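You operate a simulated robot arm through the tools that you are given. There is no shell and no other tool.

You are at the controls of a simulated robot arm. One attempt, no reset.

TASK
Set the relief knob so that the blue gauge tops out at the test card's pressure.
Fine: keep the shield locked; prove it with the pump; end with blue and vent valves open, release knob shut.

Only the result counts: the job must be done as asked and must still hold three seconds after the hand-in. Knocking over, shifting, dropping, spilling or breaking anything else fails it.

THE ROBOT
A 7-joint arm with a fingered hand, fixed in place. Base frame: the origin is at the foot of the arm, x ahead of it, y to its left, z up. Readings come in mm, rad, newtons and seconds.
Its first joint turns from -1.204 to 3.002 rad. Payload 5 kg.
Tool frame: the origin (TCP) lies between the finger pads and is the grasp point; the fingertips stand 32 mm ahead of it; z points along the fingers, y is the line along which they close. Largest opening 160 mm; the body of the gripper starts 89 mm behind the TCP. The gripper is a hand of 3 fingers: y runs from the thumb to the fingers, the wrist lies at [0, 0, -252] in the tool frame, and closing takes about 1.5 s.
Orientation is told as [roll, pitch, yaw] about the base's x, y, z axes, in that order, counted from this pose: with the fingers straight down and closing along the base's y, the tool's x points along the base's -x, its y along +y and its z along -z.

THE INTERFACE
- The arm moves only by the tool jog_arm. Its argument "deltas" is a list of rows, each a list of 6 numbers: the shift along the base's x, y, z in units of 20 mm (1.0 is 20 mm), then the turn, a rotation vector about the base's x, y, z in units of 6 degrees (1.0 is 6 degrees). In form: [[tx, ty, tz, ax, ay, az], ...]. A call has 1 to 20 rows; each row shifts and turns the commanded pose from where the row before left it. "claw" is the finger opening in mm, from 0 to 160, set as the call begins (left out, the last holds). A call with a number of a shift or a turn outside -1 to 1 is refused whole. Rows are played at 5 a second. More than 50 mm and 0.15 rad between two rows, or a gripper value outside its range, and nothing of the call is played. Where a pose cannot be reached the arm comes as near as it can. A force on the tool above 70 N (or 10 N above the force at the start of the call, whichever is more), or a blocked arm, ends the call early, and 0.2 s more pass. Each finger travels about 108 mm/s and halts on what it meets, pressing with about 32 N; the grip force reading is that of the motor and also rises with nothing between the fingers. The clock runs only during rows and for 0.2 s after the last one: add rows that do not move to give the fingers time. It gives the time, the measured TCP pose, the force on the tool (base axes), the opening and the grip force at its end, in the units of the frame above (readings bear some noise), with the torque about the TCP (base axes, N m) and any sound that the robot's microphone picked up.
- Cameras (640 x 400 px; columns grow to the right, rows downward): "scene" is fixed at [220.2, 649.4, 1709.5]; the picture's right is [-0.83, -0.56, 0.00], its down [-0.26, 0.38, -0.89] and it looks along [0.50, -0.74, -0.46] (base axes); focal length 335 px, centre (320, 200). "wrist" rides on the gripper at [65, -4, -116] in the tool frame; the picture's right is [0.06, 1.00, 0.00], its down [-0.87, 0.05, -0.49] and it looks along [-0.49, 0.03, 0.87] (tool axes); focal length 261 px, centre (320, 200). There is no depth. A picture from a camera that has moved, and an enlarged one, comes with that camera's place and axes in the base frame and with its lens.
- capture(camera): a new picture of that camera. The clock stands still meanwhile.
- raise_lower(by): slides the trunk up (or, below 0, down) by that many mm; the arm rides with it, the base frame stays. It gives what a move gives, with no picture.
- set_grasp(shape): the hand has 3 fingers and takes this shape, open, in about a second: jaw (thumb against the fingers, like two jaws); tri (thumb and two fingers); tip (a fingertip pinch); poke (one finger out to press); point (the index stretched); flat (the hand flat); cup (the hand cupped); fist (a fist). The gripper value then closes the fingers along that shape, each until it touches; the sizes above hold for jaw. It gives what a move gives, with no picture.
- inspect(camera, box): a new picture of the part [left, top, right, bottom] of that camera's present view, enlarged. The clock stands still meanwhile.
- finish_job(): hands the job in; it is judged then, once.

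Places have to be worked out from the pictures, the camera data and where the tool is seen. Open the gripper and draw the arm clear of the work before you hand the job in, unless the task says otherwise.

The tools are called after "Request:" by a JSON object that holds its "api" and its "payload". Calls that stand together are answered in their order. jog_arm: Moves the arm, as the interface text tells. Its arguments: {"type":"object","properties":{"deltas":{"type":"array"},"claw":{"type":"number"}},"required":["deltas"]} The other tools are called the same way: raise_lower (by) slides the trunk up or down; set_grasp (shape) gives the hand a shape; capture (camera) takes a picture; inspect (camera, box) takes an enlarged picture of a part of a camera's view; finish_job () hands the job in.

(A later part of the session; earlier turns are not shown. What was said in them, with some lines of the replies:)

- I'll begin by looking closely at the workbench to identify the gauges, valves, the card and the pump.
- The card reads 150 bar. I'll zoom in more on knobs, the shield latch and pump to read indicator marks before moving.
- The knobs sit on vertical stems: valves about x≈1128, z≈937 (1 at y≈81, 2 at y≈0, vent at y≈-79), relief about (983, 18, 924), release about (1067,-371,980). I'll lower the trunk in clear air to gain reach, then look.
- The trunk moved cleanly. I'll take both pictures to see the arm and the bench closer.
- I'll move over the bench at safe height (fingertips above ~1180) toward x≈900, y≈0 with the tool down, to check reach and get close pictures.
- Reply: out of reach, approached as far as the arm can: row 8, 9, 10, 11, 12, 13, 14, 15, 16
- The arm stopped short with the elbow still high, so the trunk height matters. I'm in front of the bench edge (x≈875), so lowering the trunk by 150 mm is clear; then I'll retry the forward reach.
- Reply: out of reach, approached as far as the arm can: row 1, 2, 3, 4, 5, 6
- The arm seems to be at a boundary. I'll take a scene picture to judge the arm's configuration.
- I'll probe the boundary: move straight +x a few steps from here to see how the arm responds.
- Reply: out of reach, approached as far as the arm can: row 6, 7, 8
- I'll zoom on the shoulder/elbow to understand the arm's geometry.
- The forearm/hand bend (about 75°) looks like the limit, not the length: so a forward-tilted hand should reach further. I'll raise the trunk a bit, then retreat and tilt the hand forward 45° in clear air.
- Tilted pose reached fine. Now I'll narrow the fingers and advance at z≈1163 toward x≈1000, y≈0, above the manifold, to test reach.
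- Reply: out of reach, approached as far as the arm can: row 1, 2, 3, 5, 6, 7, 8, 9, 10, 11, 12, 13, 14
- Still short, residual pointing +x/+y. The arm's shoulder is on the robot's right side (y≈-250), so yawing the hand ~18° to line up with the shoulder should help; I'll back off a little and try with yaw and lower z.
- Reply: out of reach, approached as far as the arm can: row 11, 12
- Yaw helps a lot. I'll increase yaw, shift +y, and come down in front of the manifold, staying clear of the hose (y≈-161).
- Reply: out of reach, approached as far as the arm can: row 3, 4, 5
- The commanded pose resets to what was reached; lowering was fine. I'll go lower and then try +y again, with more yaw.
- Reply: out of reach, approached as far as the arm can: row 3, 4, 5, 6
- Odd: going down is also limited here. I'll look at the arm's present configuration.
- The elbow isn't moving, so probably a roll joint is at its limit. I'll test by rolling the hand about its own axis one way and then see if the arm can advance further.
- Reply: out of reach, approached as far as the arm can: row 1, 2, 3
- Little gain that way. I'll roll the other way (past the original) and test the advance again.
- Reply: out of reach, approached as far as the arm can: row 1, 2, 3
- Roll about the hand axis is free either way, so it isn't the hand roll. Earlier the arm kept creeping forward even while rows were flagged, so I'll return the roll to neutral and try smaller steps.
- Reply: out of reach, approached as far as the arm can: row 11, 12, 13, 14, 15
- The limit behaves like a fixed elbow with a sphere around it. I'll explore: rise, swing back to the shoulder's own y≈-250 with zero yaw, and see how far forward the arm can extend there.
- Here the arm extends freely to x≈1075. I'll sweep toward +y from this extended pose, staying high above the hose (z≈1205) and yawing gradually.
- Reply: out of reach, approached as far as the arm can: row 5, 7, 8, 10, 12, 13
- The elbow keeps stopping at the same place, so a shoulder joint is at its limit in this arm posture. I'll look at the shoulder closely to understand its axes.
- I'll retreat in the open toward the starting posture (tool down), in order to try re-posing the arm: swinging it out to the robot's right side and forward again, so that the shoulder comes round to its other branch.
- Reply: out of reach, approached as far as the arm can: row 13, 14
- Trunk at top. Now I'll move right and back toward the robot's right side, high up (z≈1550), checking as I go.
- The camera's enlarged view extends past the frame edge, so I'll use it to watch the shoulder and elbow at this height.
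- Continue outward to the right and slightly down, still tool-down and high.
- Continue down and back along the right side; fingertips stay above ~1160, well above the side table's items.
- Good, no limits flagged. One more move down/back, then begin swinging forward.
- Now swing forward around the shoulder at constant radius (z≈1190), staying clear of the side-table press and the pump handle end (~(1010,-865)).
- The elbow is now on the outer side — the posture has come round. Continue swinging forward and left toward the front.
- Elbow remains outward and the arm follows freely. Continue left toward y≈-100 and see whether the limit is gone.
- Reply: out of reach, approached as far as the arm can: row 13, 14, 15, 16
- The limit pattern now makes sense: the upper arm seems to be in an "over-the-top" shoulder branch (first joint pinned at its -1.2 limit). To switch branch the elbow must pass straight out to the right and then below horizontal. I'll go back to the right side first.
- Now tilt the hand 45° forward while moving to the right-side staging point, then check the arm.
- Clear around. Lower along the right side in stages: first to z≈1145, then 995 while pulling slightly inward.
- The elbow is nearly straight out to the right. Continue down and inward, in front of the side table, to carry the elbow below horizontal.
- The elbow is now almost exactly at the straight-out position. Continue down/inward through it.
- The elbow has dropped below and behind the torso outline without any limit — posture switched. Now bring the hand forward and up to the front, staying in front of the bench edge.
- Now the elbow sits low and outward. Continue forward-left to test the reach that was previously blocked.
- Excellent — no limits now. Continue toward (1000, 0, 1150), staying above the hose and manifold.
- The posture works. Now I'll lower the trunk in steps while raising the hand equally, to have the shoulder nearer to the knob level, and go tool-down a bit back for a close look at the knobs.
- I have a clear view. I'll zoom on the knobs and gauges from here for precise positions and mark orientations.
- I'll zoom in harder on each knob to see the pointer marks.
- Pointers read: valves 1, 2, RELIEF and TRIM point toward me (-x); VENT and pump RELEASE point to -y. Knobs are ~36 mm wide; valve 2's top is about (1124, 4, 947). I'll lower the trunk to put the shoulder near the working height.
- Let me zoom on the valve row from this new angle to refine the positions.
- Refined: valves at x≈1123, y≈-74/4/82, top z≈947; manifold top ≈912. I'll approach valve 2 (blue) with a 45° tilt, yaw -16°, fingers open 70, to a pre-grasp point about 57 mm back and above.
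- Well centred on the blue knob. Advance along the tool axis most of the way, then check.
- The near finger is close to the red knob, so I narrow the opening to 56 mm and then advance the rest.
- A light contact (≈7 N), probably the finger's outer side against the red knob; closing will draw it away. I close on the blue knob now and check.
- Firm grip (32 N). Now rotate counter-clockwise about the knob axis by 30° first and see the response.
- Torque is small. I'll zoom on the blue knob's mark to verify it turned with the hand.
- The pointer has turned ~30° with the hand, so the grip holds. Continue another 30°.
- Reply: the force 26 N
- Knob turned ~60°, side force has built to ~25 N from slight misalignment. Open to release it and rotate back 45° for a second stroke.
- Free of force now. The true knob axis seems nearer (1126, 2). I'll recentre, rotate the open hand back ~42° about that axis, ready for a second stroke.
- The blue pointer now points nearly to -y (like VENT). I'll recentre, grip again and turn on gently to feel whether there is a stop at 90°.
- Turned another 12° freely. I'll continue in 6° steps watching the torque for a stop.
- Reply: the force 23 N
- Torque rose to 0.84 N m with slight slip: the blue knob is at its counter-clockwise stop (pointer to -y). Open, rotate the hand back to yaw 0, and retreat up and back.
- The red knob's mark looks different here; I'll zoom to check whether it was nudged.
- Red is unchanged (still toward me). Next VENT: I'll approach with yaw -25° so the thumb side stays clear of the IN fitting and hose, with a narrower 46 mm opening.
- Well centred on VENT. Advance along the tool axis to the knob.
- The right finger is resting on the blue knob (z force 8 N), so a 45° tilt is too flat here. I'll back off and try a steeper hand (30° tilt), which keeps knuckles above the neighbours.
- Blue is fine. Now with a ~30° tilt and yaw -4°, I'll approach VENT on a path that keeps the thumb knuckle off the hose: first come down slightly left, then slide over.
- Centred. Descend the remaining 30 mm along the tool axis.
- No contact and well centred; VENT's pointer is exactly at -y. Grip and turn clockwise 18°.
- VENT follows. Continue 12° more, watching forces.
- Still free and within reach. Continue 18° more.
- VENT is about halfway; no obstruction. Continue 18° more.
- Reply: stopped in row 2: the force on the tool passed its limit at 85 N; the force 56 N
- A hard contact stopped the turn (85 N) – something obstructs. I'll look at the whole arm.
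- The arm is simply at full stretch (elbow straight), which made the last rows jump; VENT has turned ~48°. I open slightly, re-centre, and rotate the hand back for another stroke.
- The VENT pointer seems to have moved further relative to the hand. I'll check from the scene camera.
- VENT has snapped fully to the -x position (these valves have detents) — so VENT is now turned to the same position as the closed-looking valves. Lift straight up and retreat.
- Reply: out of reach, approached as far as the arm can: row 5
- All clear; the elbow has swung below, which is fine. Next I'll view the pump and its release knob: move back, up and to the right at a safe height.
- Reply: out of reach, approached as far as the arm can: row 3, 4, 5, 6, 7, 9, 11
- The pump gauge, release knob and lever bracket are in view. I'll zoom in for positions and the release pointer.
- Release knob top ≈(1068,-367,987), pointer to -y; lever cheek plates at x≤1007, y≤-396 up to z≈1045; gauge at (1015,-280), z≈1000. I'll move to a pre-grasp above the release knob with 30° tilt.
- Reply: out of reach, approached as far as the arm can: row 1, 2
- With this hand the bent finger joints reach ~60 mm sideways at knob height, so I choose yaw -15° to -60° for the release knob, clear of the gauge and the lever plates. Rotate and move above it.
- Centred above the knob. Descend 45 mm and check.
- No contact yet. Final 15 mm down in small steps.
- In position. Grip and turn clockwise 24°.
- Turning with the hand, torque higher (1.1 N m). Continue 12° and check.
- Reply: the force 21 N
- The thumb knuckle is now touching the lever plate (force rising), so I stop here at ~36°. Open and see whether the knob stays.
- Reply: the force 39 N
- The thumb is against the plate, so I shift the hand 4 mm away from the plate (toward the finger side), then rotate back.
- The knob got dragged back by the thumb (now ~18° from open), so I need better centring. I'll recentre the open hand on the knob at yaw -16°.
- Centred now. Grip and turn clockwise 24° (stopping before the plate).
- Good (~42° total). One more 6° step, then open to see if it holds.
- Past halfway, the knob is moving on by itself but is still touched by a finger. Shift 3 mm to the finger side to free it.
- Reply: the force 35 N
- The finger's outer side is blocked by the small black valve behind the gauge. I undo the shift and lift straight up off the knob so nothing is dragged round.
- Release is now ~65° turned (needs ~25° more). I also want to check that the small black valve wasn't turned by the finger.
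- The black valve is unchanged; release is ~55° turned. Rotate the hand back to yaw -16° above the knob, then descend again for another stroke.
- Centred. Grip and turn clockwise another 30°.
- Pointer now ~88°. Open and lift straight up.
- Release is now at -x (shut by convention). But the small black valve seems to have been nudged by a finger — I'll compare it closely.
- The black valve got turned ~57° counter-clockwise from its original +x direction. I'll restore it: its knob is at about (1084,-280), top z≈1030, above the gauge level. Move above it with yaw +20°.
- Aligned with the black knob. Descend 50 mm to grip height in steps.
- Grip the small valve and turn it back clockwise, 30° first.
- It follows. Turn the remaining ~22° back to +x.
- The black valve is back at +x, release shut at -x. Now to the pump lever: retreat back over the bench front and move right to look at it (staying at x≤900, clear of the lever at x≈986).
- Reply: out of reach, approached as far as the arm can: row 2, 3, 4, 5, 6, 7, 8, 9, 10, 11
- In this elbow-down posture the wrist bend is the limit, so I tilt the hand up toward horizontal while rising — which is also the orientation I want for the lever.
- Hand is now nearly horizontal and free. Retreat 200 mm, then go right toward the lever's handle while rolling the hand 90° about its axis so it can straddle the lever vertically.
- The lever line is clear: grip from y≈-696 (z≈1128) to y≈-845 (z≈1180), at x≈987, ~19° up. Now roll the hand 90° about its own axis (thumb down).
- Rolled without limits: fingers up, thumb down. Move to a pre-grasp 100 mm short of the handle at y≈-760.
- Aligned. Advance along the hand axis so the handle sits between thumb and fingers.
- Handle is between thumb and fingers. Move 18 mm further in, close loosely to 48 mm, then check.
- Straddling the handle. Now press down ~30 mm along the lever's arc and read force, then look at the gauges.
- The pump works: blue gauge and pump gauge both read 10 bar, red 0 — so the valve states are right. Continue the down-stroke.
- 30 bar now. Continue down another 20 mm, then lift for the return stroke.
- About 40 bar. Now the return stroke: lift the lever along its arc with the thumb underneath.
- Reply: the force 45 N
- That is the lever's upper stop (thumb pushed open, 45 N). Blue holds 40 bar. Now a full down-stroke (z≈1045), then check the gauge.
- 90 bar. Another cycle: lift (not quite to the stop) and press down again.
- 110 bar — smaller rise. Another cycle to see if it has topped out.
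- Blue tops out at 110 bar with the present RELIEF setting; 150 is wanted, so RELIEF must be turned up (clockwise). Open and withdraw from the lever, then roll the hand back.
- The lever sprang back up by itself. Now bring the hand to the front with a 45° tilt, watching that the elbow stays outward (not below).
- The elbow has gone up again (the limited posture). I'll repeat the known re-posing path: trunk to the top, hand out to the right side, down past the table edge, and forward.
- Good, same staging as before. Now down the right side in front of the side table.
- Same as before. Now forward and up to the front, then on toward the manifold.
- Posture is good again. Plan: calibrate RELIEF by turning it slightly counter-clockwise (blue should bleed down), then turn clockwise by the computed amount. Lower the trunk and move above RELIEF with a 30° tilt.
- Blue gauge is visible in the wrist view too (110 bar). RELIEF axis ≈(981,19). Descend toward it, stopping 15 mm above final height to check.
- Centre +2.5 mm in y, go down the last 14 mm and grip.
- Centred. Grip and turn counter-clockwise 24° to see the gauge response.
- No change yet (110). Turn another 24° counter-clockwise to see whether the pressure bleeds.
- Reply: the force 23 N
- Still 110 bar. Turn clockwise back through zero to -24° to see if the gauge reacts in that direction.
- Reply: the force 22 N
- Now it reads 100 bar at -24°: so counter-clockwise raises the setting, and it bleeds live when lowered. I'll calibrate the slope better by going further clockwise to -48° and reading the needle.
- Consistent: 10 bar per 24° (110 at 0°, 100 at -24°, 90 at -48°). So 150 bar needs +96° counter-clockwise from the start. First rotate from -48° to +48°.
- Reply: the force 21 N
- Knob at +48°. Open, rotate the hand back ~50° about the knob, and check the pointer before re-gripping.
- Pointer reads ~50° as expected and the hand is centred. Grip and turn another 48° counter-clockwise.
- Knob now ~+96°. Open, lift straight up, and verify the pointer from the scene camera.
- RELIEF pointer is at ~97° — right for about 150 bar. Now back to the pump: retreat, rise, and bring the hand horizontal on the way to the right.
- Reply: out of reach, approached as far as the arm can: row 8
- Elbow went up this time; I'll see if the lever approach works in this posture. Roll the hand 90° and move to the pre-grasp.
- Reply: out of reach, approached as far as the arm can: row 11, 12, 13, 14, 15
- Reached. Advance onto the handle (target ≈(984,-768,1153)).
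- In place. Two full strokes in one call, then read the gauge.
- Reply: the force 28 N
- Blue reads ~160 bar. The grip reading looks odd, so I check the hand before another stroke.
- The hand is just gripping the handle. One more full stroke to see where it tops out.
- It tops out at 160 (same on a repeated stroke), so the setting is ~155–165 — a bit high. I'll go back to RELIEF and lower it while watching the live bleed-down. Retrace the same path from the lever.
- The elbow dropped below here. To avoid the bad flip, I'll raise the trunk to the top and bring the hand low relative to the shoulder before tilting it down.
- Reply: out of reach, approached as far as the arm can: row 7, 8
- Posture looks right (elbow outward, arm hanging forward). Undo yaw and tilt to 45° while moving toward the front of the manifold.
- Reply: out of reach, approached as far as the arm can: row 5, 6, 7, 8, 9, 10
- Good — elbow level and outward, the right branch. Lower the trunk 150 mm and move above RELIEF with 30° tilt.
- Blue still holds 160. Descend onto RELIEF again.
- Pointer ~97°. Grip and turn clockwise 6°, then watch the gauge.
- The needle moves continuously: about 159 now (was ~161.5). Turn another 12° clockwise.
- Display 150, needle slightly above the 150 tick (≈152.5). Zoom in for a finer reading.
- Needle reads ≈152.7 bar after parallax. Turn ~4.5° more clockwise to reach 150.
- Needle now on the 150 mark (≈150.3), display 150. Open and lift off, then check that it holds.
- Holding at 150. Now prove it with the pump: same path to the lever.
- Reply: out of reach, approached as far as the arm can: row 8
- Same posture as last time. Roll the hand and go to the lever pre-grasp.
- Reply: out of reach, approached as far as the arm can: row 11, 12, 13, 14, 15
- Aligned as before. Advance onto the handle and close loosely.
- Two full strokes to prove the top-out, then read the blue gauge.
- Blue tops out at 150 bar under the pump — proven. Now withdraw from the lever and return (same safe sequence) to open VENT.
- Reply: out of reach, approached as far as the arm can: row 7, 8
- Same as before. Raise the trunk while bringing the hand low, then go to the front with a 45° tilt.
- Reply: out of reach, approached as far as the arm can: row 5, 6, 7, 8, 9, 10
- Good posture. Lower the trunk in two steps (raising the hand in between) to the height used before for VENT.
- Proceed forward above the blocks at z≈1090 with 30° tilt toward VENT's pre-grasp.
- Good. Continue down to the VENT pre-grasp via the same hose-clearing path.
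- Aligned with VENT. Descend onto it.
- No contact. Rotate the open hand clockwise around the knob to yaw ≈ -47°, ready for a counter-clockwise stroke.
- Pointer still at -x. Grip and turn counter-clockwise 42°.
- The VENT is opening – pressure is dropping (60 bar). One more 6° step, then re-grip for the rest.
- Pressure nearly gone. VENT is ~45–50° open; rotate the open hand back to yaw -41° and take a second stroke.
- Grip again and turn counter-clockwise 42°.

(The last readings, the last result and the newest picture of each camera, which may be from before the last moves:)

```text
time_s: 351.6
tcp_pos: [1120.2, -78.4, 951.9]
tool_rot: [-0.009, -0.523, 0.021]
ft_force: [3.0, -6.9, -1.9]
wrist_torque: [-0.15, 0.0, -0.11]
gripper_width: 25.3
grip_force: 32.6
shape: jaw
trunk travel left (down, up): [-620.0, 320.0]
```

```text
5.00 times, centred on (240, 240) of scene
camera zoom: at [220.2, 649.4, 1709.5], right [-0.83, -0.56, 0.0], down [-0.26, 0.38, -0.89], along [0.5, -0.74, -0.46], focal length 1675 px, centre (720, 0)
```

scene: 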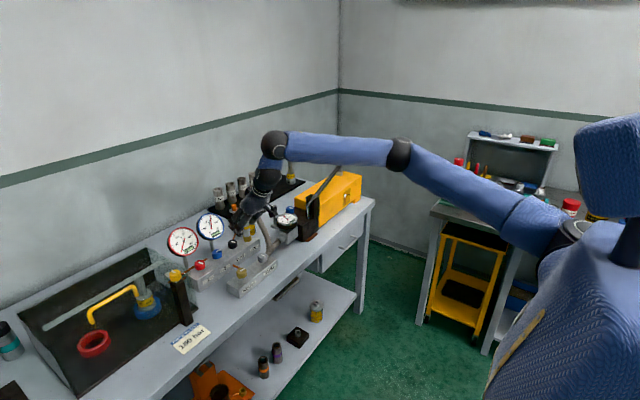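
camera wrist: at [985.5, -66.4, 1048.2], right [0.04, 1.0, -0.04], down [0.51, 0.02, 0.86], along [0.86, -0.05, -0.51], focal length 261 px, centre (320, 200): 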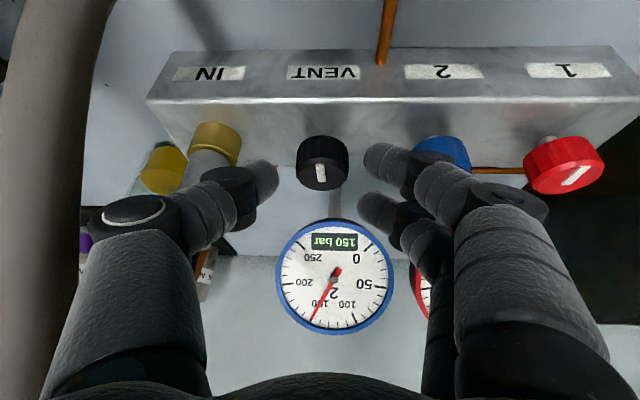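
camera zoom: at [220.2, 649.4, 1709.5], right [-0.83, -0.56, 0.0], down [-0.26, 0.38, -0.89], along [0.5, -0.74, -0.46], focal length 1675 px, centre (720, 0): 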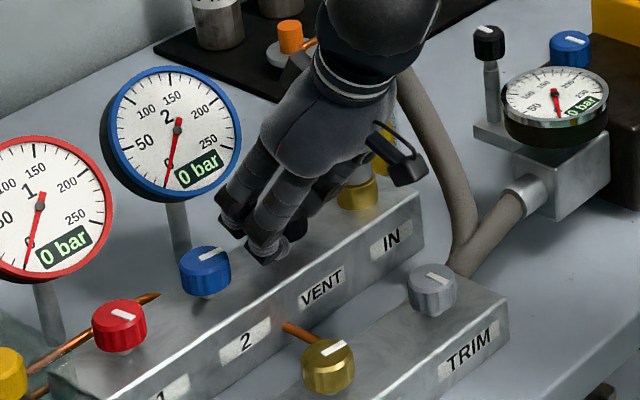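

0 bar now; VENT at ~75–80°. Continue in 6° steps watching the force near the IN fitting.

Request:
{"api": "jog_arm", "payload": {"deltas": [[0.012, -0.03, 0, 0, 0, 1]]}}

Request:
{"api": "jog_arm", "payload": {"deltas": [[0.014, -0.03, 0, 0, 0, 1]]}}

Request:
{"api": "inspect", "payload": {"camera": "wrist", "box": [200, 90, 440, 240]}}

```text
time_s: 352.0
tcp_pos: [1120.4, -79.2, 952.3]
tool_rot: [-0.008, -0.524, 0.123]
ft_force: [0.8, -7.4, -1.4]
wrist_torque: [-0.17, 0.05, -0.13]
gripper_width: 25.4
grip_force: 32.2
shape: jaw
trunk travel left (down, up): [-620.0, 320.0]
```

```text
time_s: 352.4
tcp_pos: [1120.5, -79.4, 953.0]
tool_rot: [-0.01, -0.522, 0.226]
ft_force: [4.6, -8.7, -1.1]
wrist_torque: [-0.2, -0.06, -0.44]
gripper_width: 25.7
grip_force: 32.2
shape: jaw
trunk travel left (down, up): [-620.0, 320.0]
```

```text
2.67 times, centred on (320, 165) of wrist
camera zoom: at [1009.7, -107.9, 1019.3], right [-0.27, 0.96, -0.04], down [0.48, 0.17, 0.86], along [0.83, 0.22, -0.51], focal length 695 px, centre (320, 293)
```

zoom: 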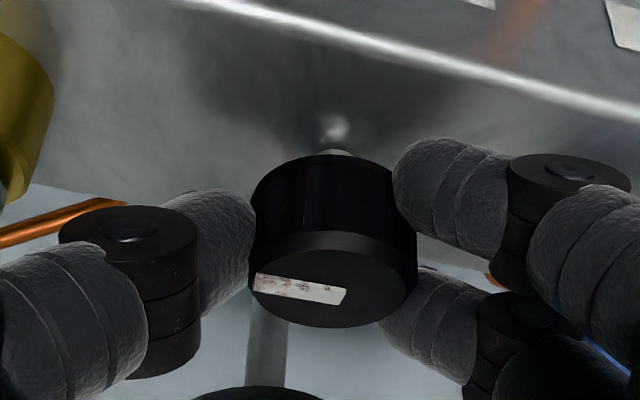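

Torque rose to 0.44 N m: VENT is at its open stop. Open the hand and check centring before leaving.

Request:
{"api": "jog_arm", "payload": {"deltas": [[0, 0, 0, 0, 0, 0], [0, 0, 0, 0, 0, 0], [0, 0, 0, 0, 0, 0]], "claw": 46}}

Request:
{"api": "inspect", "payload": {"camera": "wrist", "box": [200, 90, 440, 240]}}

Request:
{"api": "capture", "payload": {"camera": "wrist"}}

```text
time_s: 353.2
tcp_pos: [1119.6, -77.7, 952.4]
tool_rot: [-0.009, -0.523, 0.231]
ft_force: [-0.9, 0.6, 0.4]
wrist_torque: [-0.01, 0.02, -0.01]
gripper_width: 45.5
grip_force: 0.0
shape: jaw
trunk travel left (down, up): [-620.0, 320.0]
```

```text
2.67 times, centred on (320, 165) of wrist
camera zoom: at [1009.2, -106.2, 1019.5], right [-0.28, 0.96, -0.04], down [0.48, 0.17, 0.86], along [0.83, 0.22, -0.51], focal length 695 px, centre (320, 293)
```

zoom: 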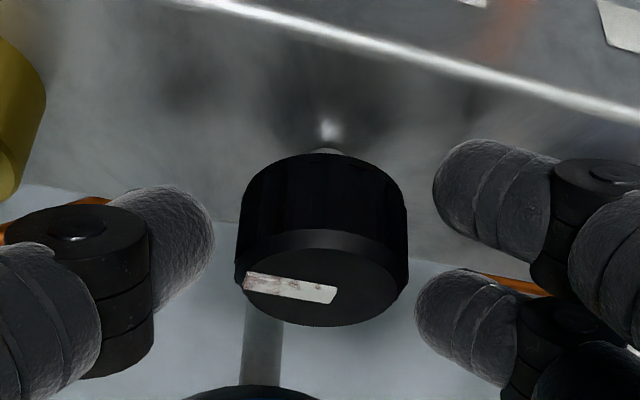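

```text
taken
camera wrist: at [1009.2, -106.2, 1019.5], right [-0.28, 0.96, -0.04], down [0.48, 0.17, 0.86], along [0.83, 0.22, -0.51], focal length 261 px, centre (320, 200)
```

wrist: 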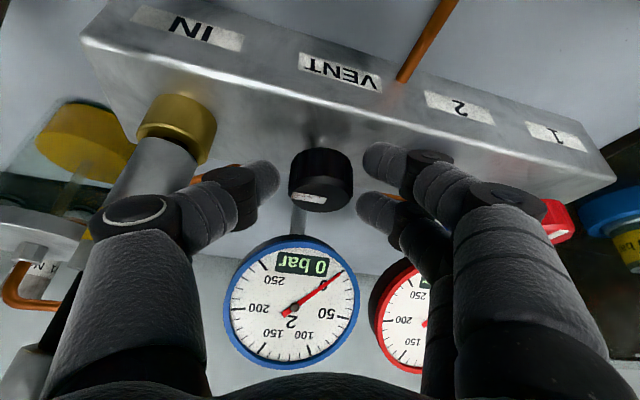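

VENT pointer at ~88–90°, i.e. open, and both gauges read 0. Rotate the open hand away from the hose, lift and back off.

Request:
{"api": "jog_arm", "payload": {"deltas": [[-0.006, 0.034, 0, 0, 0, -1], [-0.002, 0.034, 0, 0, 0, -1], [0.001, 0.034, 0, 0, 0, -1], [0.005, 0.034, 0, 0, 0, -1], [0.008, 0.033, 0, 0, 0, -1], [0, 0, 0.5, 0, 0, 0], [0, 0, 0.8, 0, 0, 0], [-0.3, 0.2, 1, 0, 0, 0], [-0.6, 0.3, 0.8, 0, 0, 0], [-0.8, 0.3, 0.5, 0, 0, 0], [-1, 0.2, 0.3, 0, 0, 0], [-1, 0, 0, 0, 0, 0]], "claw": 46}}

Request:
{"api": "inspect", "payload": {"camera": "scene", "box": [170, 220, 270, 290]}}

Request:
{"api": "capture", "payload": {"camera": "wrist"}}

```text
time_s: 355.8
tcp_pos: [1044.7, -56.6, 1031.7]
tool_rot: [-0.01, -0.524, -0.296]
ft_force: [-0.4, -0.8, 0.2]
wrist_torque: [0.03, -0.04, 0.01]
gripper_width: 45.6
grip_force: 0.1
shape: jaw
trunk travel left (down, up): [-620.0, 320.0]
```

```text
5.71 times, centred on (220, 255) of scene
camera zoom: at [220.2, 649.4, 1709.5], right [-0.83, -0.56, 0.0], down [-0.26, 0.38, -0.89], along [0.5, -0.74, -0.46], focal length 1914 px, centre (891, -114)
```

zoom: 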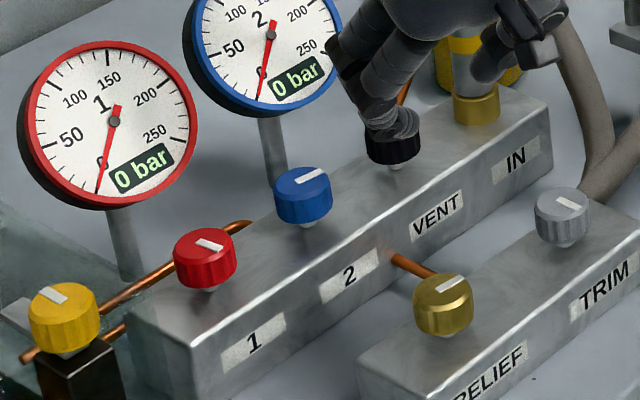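

```text
taken
camera wrist: at [935.4, -25.0, 1098.6], right [0.24, 0.97, -0.04], down [0.5, -0.09, 0.86], along [0.83, -0.23, -0.51], focal length 261 px, centre (320, 200)
```

wrist: 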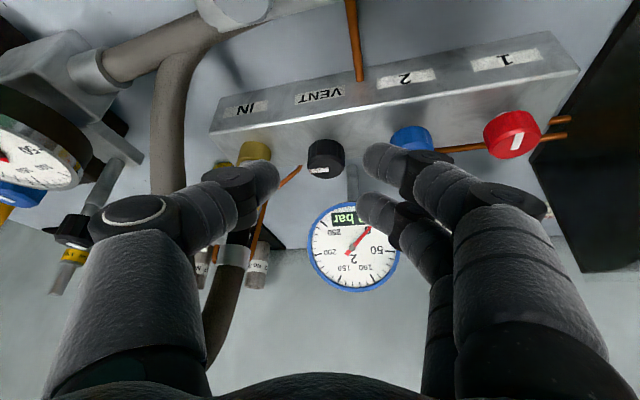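

All valves look right. Retreat clear of the bench, then examine every knob at maximum zoom.

Request:
{"api": "jog_arm", "payload": {"deltas": [[-1, 0.2, 0.5, 0, 0, 0], [-1, 0.2, 0.5, 0, 0, 0.5], [-1, 0, 0.5, 0, 0, 0.7], [-1, -0.3, 0.5, 0, 0, 0.8], [-1, -0.3, 0.5, 0, 0, 0.8], [-1, -0.5, 0, 0, 0, 0], [-1, -0.5, 0, 0, 0, 0], [-1, -0.5, 0, 0, 0, 0], [-1, -0.5, 0, 0, 0, 0], [-1, -0.5, 0, 0, 0, 0], [-1, -0.5, 0, 0, 0, 0], [-1, -0.5, 0, 0, 0, 0]]}}

Request:
{"api": "capture", "payload": {"camera": "scene"}}

Request:
{"api": "inspect", "payload": {"camera": "scene", "box": [212, 234, 242, 264]}}

Request:
{"api": "inspect", "payload": {"camera": "scene", "box": [262, 190, 308, 230]}}

```text
time_s: 358.4
tcp_pos: [806.1, -129.3, 1081.5]
tool_rot: [-0.009, -0.524, -0.001]
ft_force: [-1.0, 0.6, 0.1]
wrist_torque: [0.01, 0.01, 0.01]
gripper_width: 45.7
grip_force: 0.1
shape: jaw
trunk travel left (down, up): [-620.0, 320.0]
```

```text
taken
```

scene: 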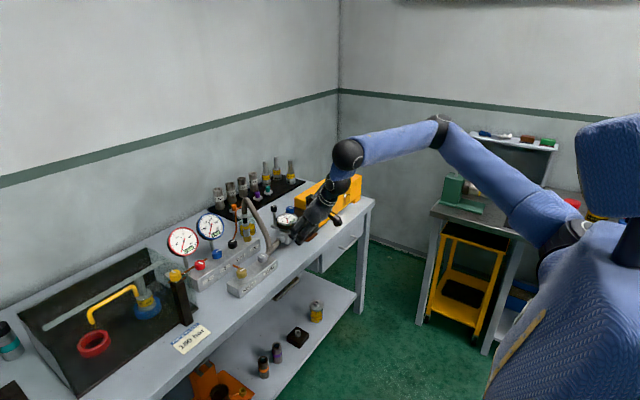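

```text
13.33 times, centred on (227, 249) of scene
camera zoom: at [220.2, 649.4, 1709.5], right [-0.83, -0.56, 0.0], down [-0.26, 0.38, -0.89], along [0.5, -0.74, -0.46], focal length 4466 px, centre (1560, -453)
```

zoom: 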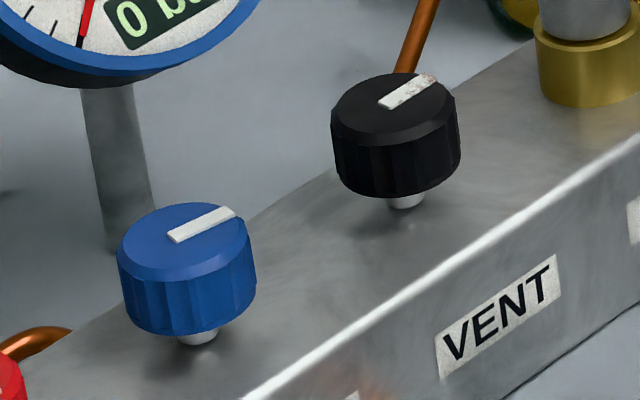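

```text
10.00 times, centred on (285, 210) of scene
camera zoom: at [220.2, 649.4, 1709.5], right [-0.83, -0.56, 0.0], down [-0.26, 0.38, -0.89], along [0.5, -0.74, -0.46], focal length 3350 px, centre (670, 100)
```

zoom: 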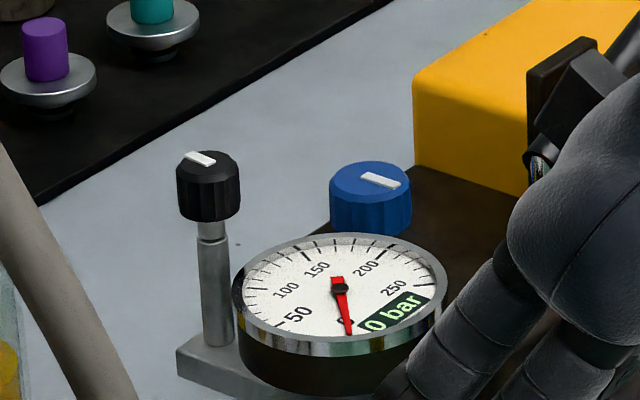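

Blue's pointer is ~15° short of its open stop (a finger had nudged it). I'll give it a final turn to the stop so it is fully open. Approach with the 30° tilt and 46 mm opening.

Request:
{"api": "jog_arm", "payload": {"deltas": [[1, 0.6, 0, 0, 0, 0], [1, 0.6, 0, 0, 0, 0], [1, 0.6, 0, 0, 0, 0], [1, 0.6, 0, 0, 0, 0], [1, 0.6, 0, 0, 0, 0], [1, 0.6, 0, 0, 0, 0], [1, 0.6, 0, 0, 0, -0.4], [1, 0.6, 0, 0, 0, -0.4], [1, 0.6, -0.3, 0, 0, -0.4], [1, 0.6, -0.4, 0, 0, -0.4], [1, 0.6, -0.5, 0, 0, 0], [1, 0.15, -0.6, 0, 0, 0], [1, 0, -0.8, 0, 0, 0], [0.9, 0, -1, 0, 0, 0], [0.8, 0, -1, 0, 0, 0]], "claw": 46}}

Request:
{"api": "capture", "payload": {"camera": "wrist"}}

Request:
{"api": "inspect", "payload": {"camera": "scene", "box": [170, 200, 270, 280]}}

```text
time_s: 361.6
tcp_pos: [1101.3, 7.0, 987.8]
tool_rot: [-0.01, -0.523, -0.168]
ft_force: [0.1, -0.7, 1.2]
wrist_torque: [0.01, 0.0, 0.01]
gripper_width: 46.0
grip_force: 0.1
shape: jaw
trunk travel left (down, up): [-620.0, 320.0]
```

```text
taken
camera wrist: at [988.7, 23.5, 1054.9], right [0.12, 0.99, -0.04], down [0.51, -0.03, 0.86], along [0.85, -0.12, -0.51], focal length 261 px, centre (320, 200)
```

wrist: 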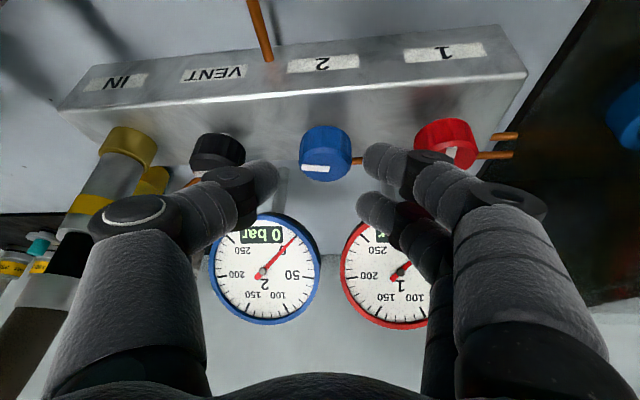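

```text
5.00 times, centred on (220, 240) of scene
camera zoom: at [220.2, 649.4, 1709.5], right [-0.83, -0.56, 0.0], down [-0.26, 0.38, -0.89], along [0.5, -0.74, -0.46], focal length 1675 px, centre (820, 0)
```

zoom: 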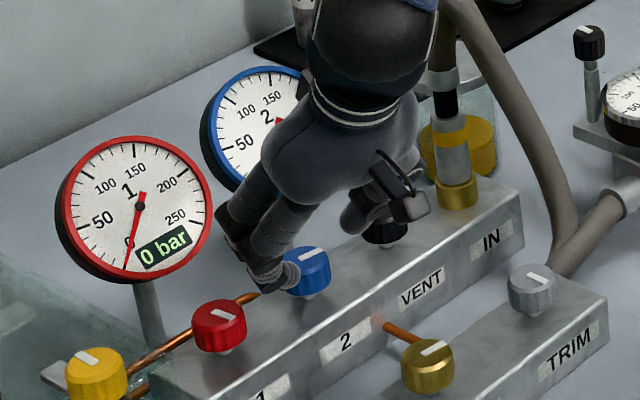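

Centred on blue. Descend carefully.

Request:
{"api": "jog_arm", "payload": {"deltas": [[0.21, -0.03, -0.43, 0, 0, 0], [0.21, -0.03, -0.43, 0, 0, 0], [0.21, -0.03, -0.43, 0, 0, 0], [0.21, -0.03, -0.43, 0, 0, 0]], "claw": 46}}

Request:
{"api": "inspect", "payload": {"camera": "wrist", "box": [180, 80, 460, 240]}}

```text
time_s: 362.6
tcp_pos: [1115.6, 4.6, 955.1]
tool_rot: [-0.012, -0.525, -0.167]
ft_force: [0.1, 0.1, 0.8]
wrist_torque: [0.01, 0.04, -0.02]
gripper_width: 45.8
grip_force: 0.0
shape: jaw
trunk travel left (down, up): [-620.0, 320.0]
```

```text
2.29 times, centred on (320, 160) of wrist
camera zoom: at [1003.4, 20.8, 1021.5], right [0.12, 0.99, -0.04], down [0.51, -0.03, 0.86], along [0.85, -0.12, -0.51], focal length 596 px, centre (320, 291)
```

zoom: 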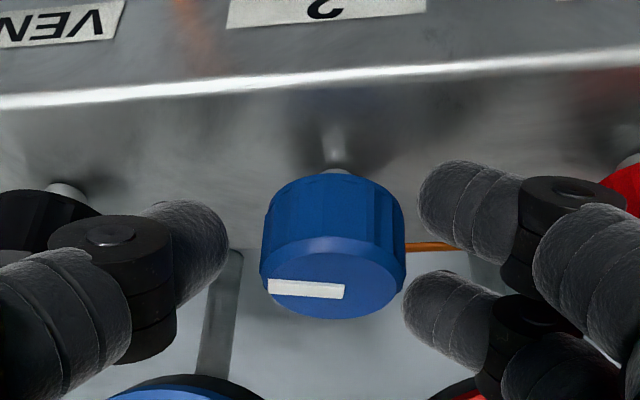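

No contact; pointer ~75°. Centre by 2.5 mm, grip and turn counter-clockwise toward the stop.

Request:
{"api": "jog_arm", "payload": {"deltas": [[0.05, 0.12, 0, 0, 0, 0], [0, 0, 0, 0, 0, 0]], "claw": 46}}

Request:
{"api": "jog_arm", "payload": {"deltas": [[0, 0, 0, 0, 0, 0], [0, 0, 0, 0, 0, 0], [0, 0, 0, 0, 0, 0], [0, 0, 0, 0, 0, 0], [-0.004, -0.034, 0, 0, 0, 1], [0, -0.034, 0, 0, 0, 1]], "claw": 20}}

Request:
{"api": "jog_arm", "payload": {"deltas": [[0.003, -0.034, 0, 0, 0, 1]]}}

Request:
{"api": "inspect", "payload": {"camera": "wrist", "box": [180, 80, 460, 240]}}

```text
time_s: 363.2
tcp_pos: [1116.8, 6.5, 954.2]
tool_rot: [-0.011, -0.524, -0.169]
ft_force: [0.3, -0.6, -0.4]
wrist_torque: [-0.06, -0.02, 0.03]
gripper_width: 45.5
grip_force: 0.1
shape: jaw
trunk travel left (down, up): [-620.0, 320.0]
```

```text
time_s: 364.6
tcp_pos: [1117.9, 3.3, 953.8]
tool_rot: [-0.009, -0.524, 0.044]
ft_force: [-2.1, -6.9, 1.4]
wrist_torque: [-0.17, 0.11, -0.31]
gripper_width: 25.2
grip_force: 32.2
shape: jaw
trunk travel left (down, up): [-620.0, 320.0]
```

```text
time_s: 365.0
tcp_pos: [1116.1, 2.5, 953.5]
tool_rot: [-0.008, -0.525, 0.146]
ft_force: [-7.4, -10.0, -2.3]
wrist_torque: [-0.01, 0.22, -0.91]
gripper_width: 25.3
grip_force: 32.5
shape: jaw
trunk travel left (down, up): [-620.0, 320.0]
```

```text
2.29 times, centred on (320, 160) of wrist
camera zoom: at [1005.0, -16.9, 1020.9], right [-0.19, 0.98, -0.04], down [0.49, 0.13, 0.86], along [0.85, 0.15, -0.51], focal length 596 px, centre (320, 291)
```

zoom: 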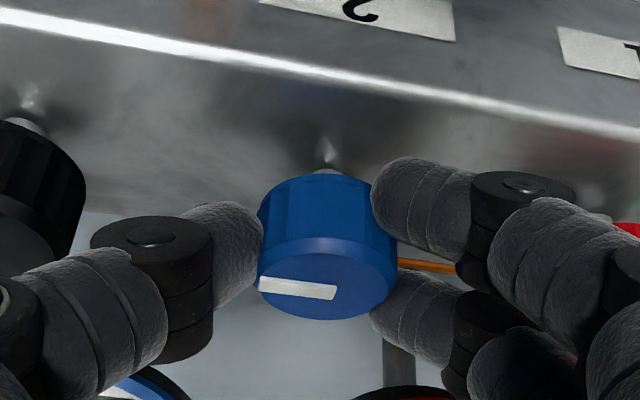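

Blue is at its stop (0.91 N m). Open slightly and lift straight up, then retreat.

Request:
{"api": "jog_arm", "payload": {"deltas": [[0, 0, 0, 0, 0, 0], [0, 0, 0, 0, 0, 0], [0, 0, 0, 0, 0, 0], [0, 0, 0.4, 0, 0, 0], [0, 0, 0.8, 0, 0, 0], [0, 0, 1, 0, 0, 0], [-0.5, 0, 1, 0, 0, 0], [-1, 0, 0.8, 0, 0, 0], [-1, 0, 0.5, 0, 0, -0.5], [-1, 0, 0.5, 0, 0, -0.5], [-1, -0.3, 0, 0, 0, -0.4], [-1, -0.5, 0, 0, 0, 0], [-1, -0.5, 0, 0, 0, 0], [-1, -0.5, 0, 0, 0, 0], [-1, -0.5, 0, 0, 0, 0], [-1, -0.5, 0, 0, 0, 0], [-1, -0.5, 0, 0, 0, 0]], "claw": 42}}

Request:
{"api": "capture", "payload": {"camera": "scene"}}

Request:
{"api": "inspect", "payload": {"camera": "scene", "box": [195, 234, 255, 284]}}

Request:
{"api": "inspect", "payload": {"camera": "scene", "box": [150, 220, 250, 290]}}

```text
time_s: 368.6
tcp_pos: [907.3, -62.3, 1055.1]
tool_rot: [-0.01, -0.525, -0.001]
ft_force: [1.3, -0.3, 0.0]
wrist_torque: [-0.04, -0.01, -0.03]
gripper_width: 42.1
grip_force: 0.0
shape: jaw
trunk travel left (down, up): [-620.0, 320.0]
```

```text
taken
```

scene: 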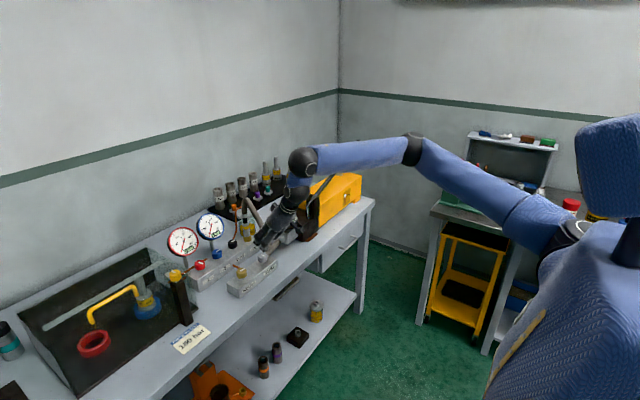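

```text
8.00 times, centred on (225, 259) of scene
camera zoom: at [220.2, 649.4, 1709.5], right [-0.83, -0.56, 0.0], down [-0.26, 0.38, -0.89], along [0.5, -0.74, -0.46], focal length 2680 px, centre (1080, -272)
```

zoom: 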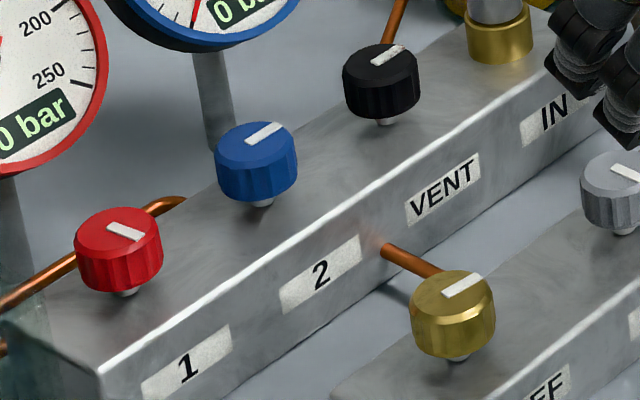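

```text
5.71 times, centred on (200, 255) of scene
camera zoom: at [220.2, 649.4, 1709.5], right [-0.83, -0.56, 0.0], down [-0.26, 0.38, -0.89], along [0.5, -0.74, -0.46], focal length 1914 px, centre (1006, -114)
```

zoom: 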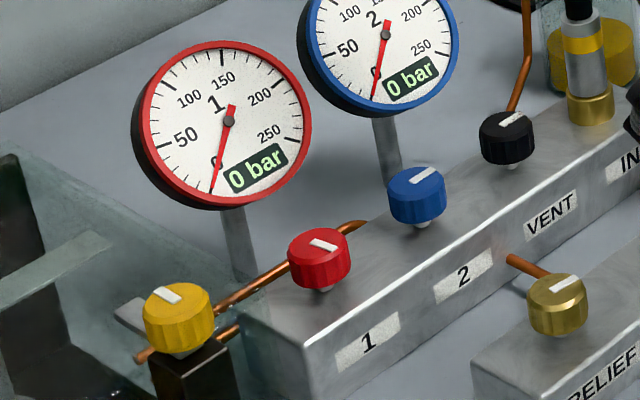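

All states look right: blue and VENT open, red shut, RELIEF at the 150-bar setting, shield knob untouched. Draw the arm clear of the bench and open the hand.

Request:
{"api": "jog_arm", "payload": {"deltas": [[-1, -0.2, 0.5, 0, 0, 0], [-1, -0.2, 0.5, 0, 0, 0], [-1, -0.2, 0.5, 0, 0, 0], [-1, -0.2, 0.5, 0, 0, 0], [-1, -0.2, 0.3, 0, 0, 0], [-1, -0.2, 0, 0, 0, 0], [-1, -0.2, 0, 0, 0, 0], [-1, -0.2, 0, 0, 0, 0], [-1, -0.2, 0, 0, 0, 0], [-1, 0, 0, 0, 0, 0], [-1, 0, 0, 0, 0, 0], [-1, 0, 0, 0, 0, 0]]}}

Request:
{"api": "jog_arm", "payload": {"deltas": [[0, 0, 0, 0, 0, 0], [0, 0, 0, 0, 0, 0], [0, 0, 0, 0, 0, 0], [0, 0, 0, 0, 0, 0], [0, 0, 0, 0, 0, 0], [0, 0, 0, 0, 0, 0]], "claw": 150}}

Request:
{"api": "capture", "payload": {"camera": "scene"}}

Request:
{"api": "inspect", "payload": {"camera": "scene", "box": [240, 170, 340, 240]}}

Request:
{"api": "inspect", "payload": {"camera": "scene", "box": [150, 200, 290, 300]}}

```text
time_s: 371.2
tcp_pos: [666.3, -97.5, 1102.1]
tool_rot: [-0.01, -0.524, 0.0]
ft_force: [-0.3, 0.2, 0.1]
wrist_torque: [-0.02, 0.03, 0.03]
gripper_width: 41.9
grip_force: 0.1
shape: jaw
trunk travel left (down, up): [-620.0, 320.0]
```

```text
time_s: 372.6
tcp_pos: [667.9, -97.2, 1101.8]
tool_rot: [-0.011, -0.523, -0.002]
ft_force: [0.4, 0.2, 0.2]
wrist_torque: [0.0, 0.01, -0.01]
gripper_width: 150.0
grip_force: 0.1
shape: jaw
trunk travel left (down, up): [-620.0, 320.0]
```

```text
taken
```

scene: 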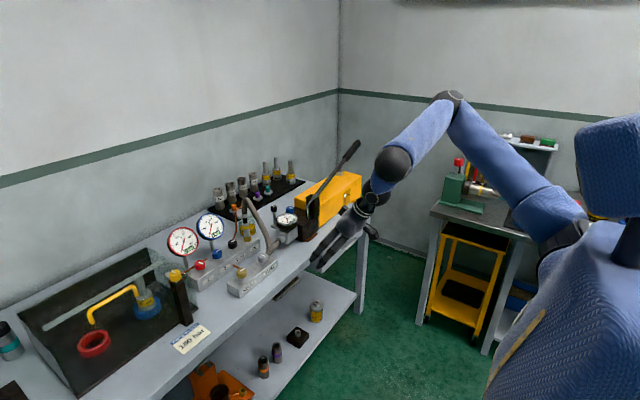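

```text
5.71 times, centred on (290, 205) of scene
camera zoom: at [220.2, 649.4, 1709.5], right [-0.83, -0.56, 0.0], down [-0.26, 0.38, -0.89], along [0.5, -0.74, -0.46], focal length 1914 px, centre (491, 171)
```

zoom: 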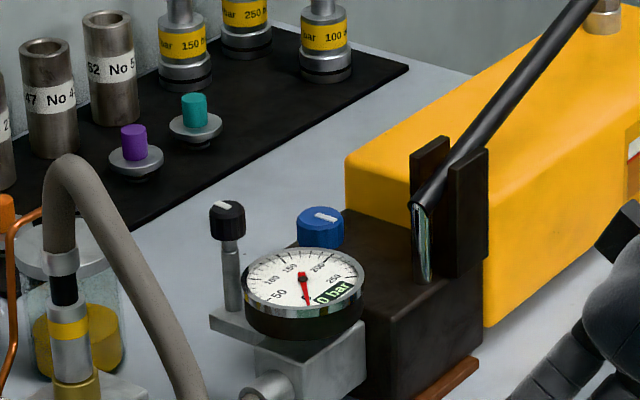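

```text
4.00 times, centred on (220, 250) of scene
camera zoom: at [220.2, 649.4, 1709.5], right [-0.83, -0.56, 0.0], down [-0.26, 0.38, -0.89], along [0.5, -0.74, -0.46], focal length 1340 px, centre (720, 0)
```

zoom: 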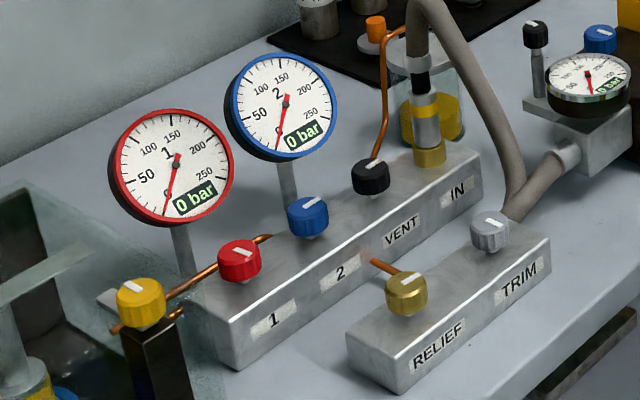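

Everything is in the end state: RELIEF set so blue tops out at 150 bar (proven with the pump), blue and VENT open, release shut, shield knob untouched, and the arm is clear with the hand open. Handing in.

Request:
{"api": "finish_job", "payload": {}}

```text
The job is handed in.
```

The job is handed in. RELIEF is set so the blue gauge tops out at 150 bar. After the final adjustment I gave the pump two more full strokes and blue stayed at 150.

**End state when I handed in:**
- **Blue valve:** open, turned to its stop.
- **Vent valve:** open, turned to its stop. All gauges read 0 bar.
- **Release knob:** shut.
- **Shield lock knob:** I never touched it. It looks unchanged.
- **Red valve:** still in its starting position. Its gauge stayed at 0 during pumping.
- **Arm:** hand open and drawn back from the bench.

**Things that happened along the way:**
- **Small black valve by the pump gauge:** my finger turned it about 57° while I was working the release knob. I turned it back to its original direction, judged by eye from the camera.
- **Red knob:** it took a light touch of about 7 N from a finger. I saw no clear change in its position.
- **150 bar reading:** the display rounds to 10 bar. I set RELIEF by the needle, which read about 150.3 by my estimate.
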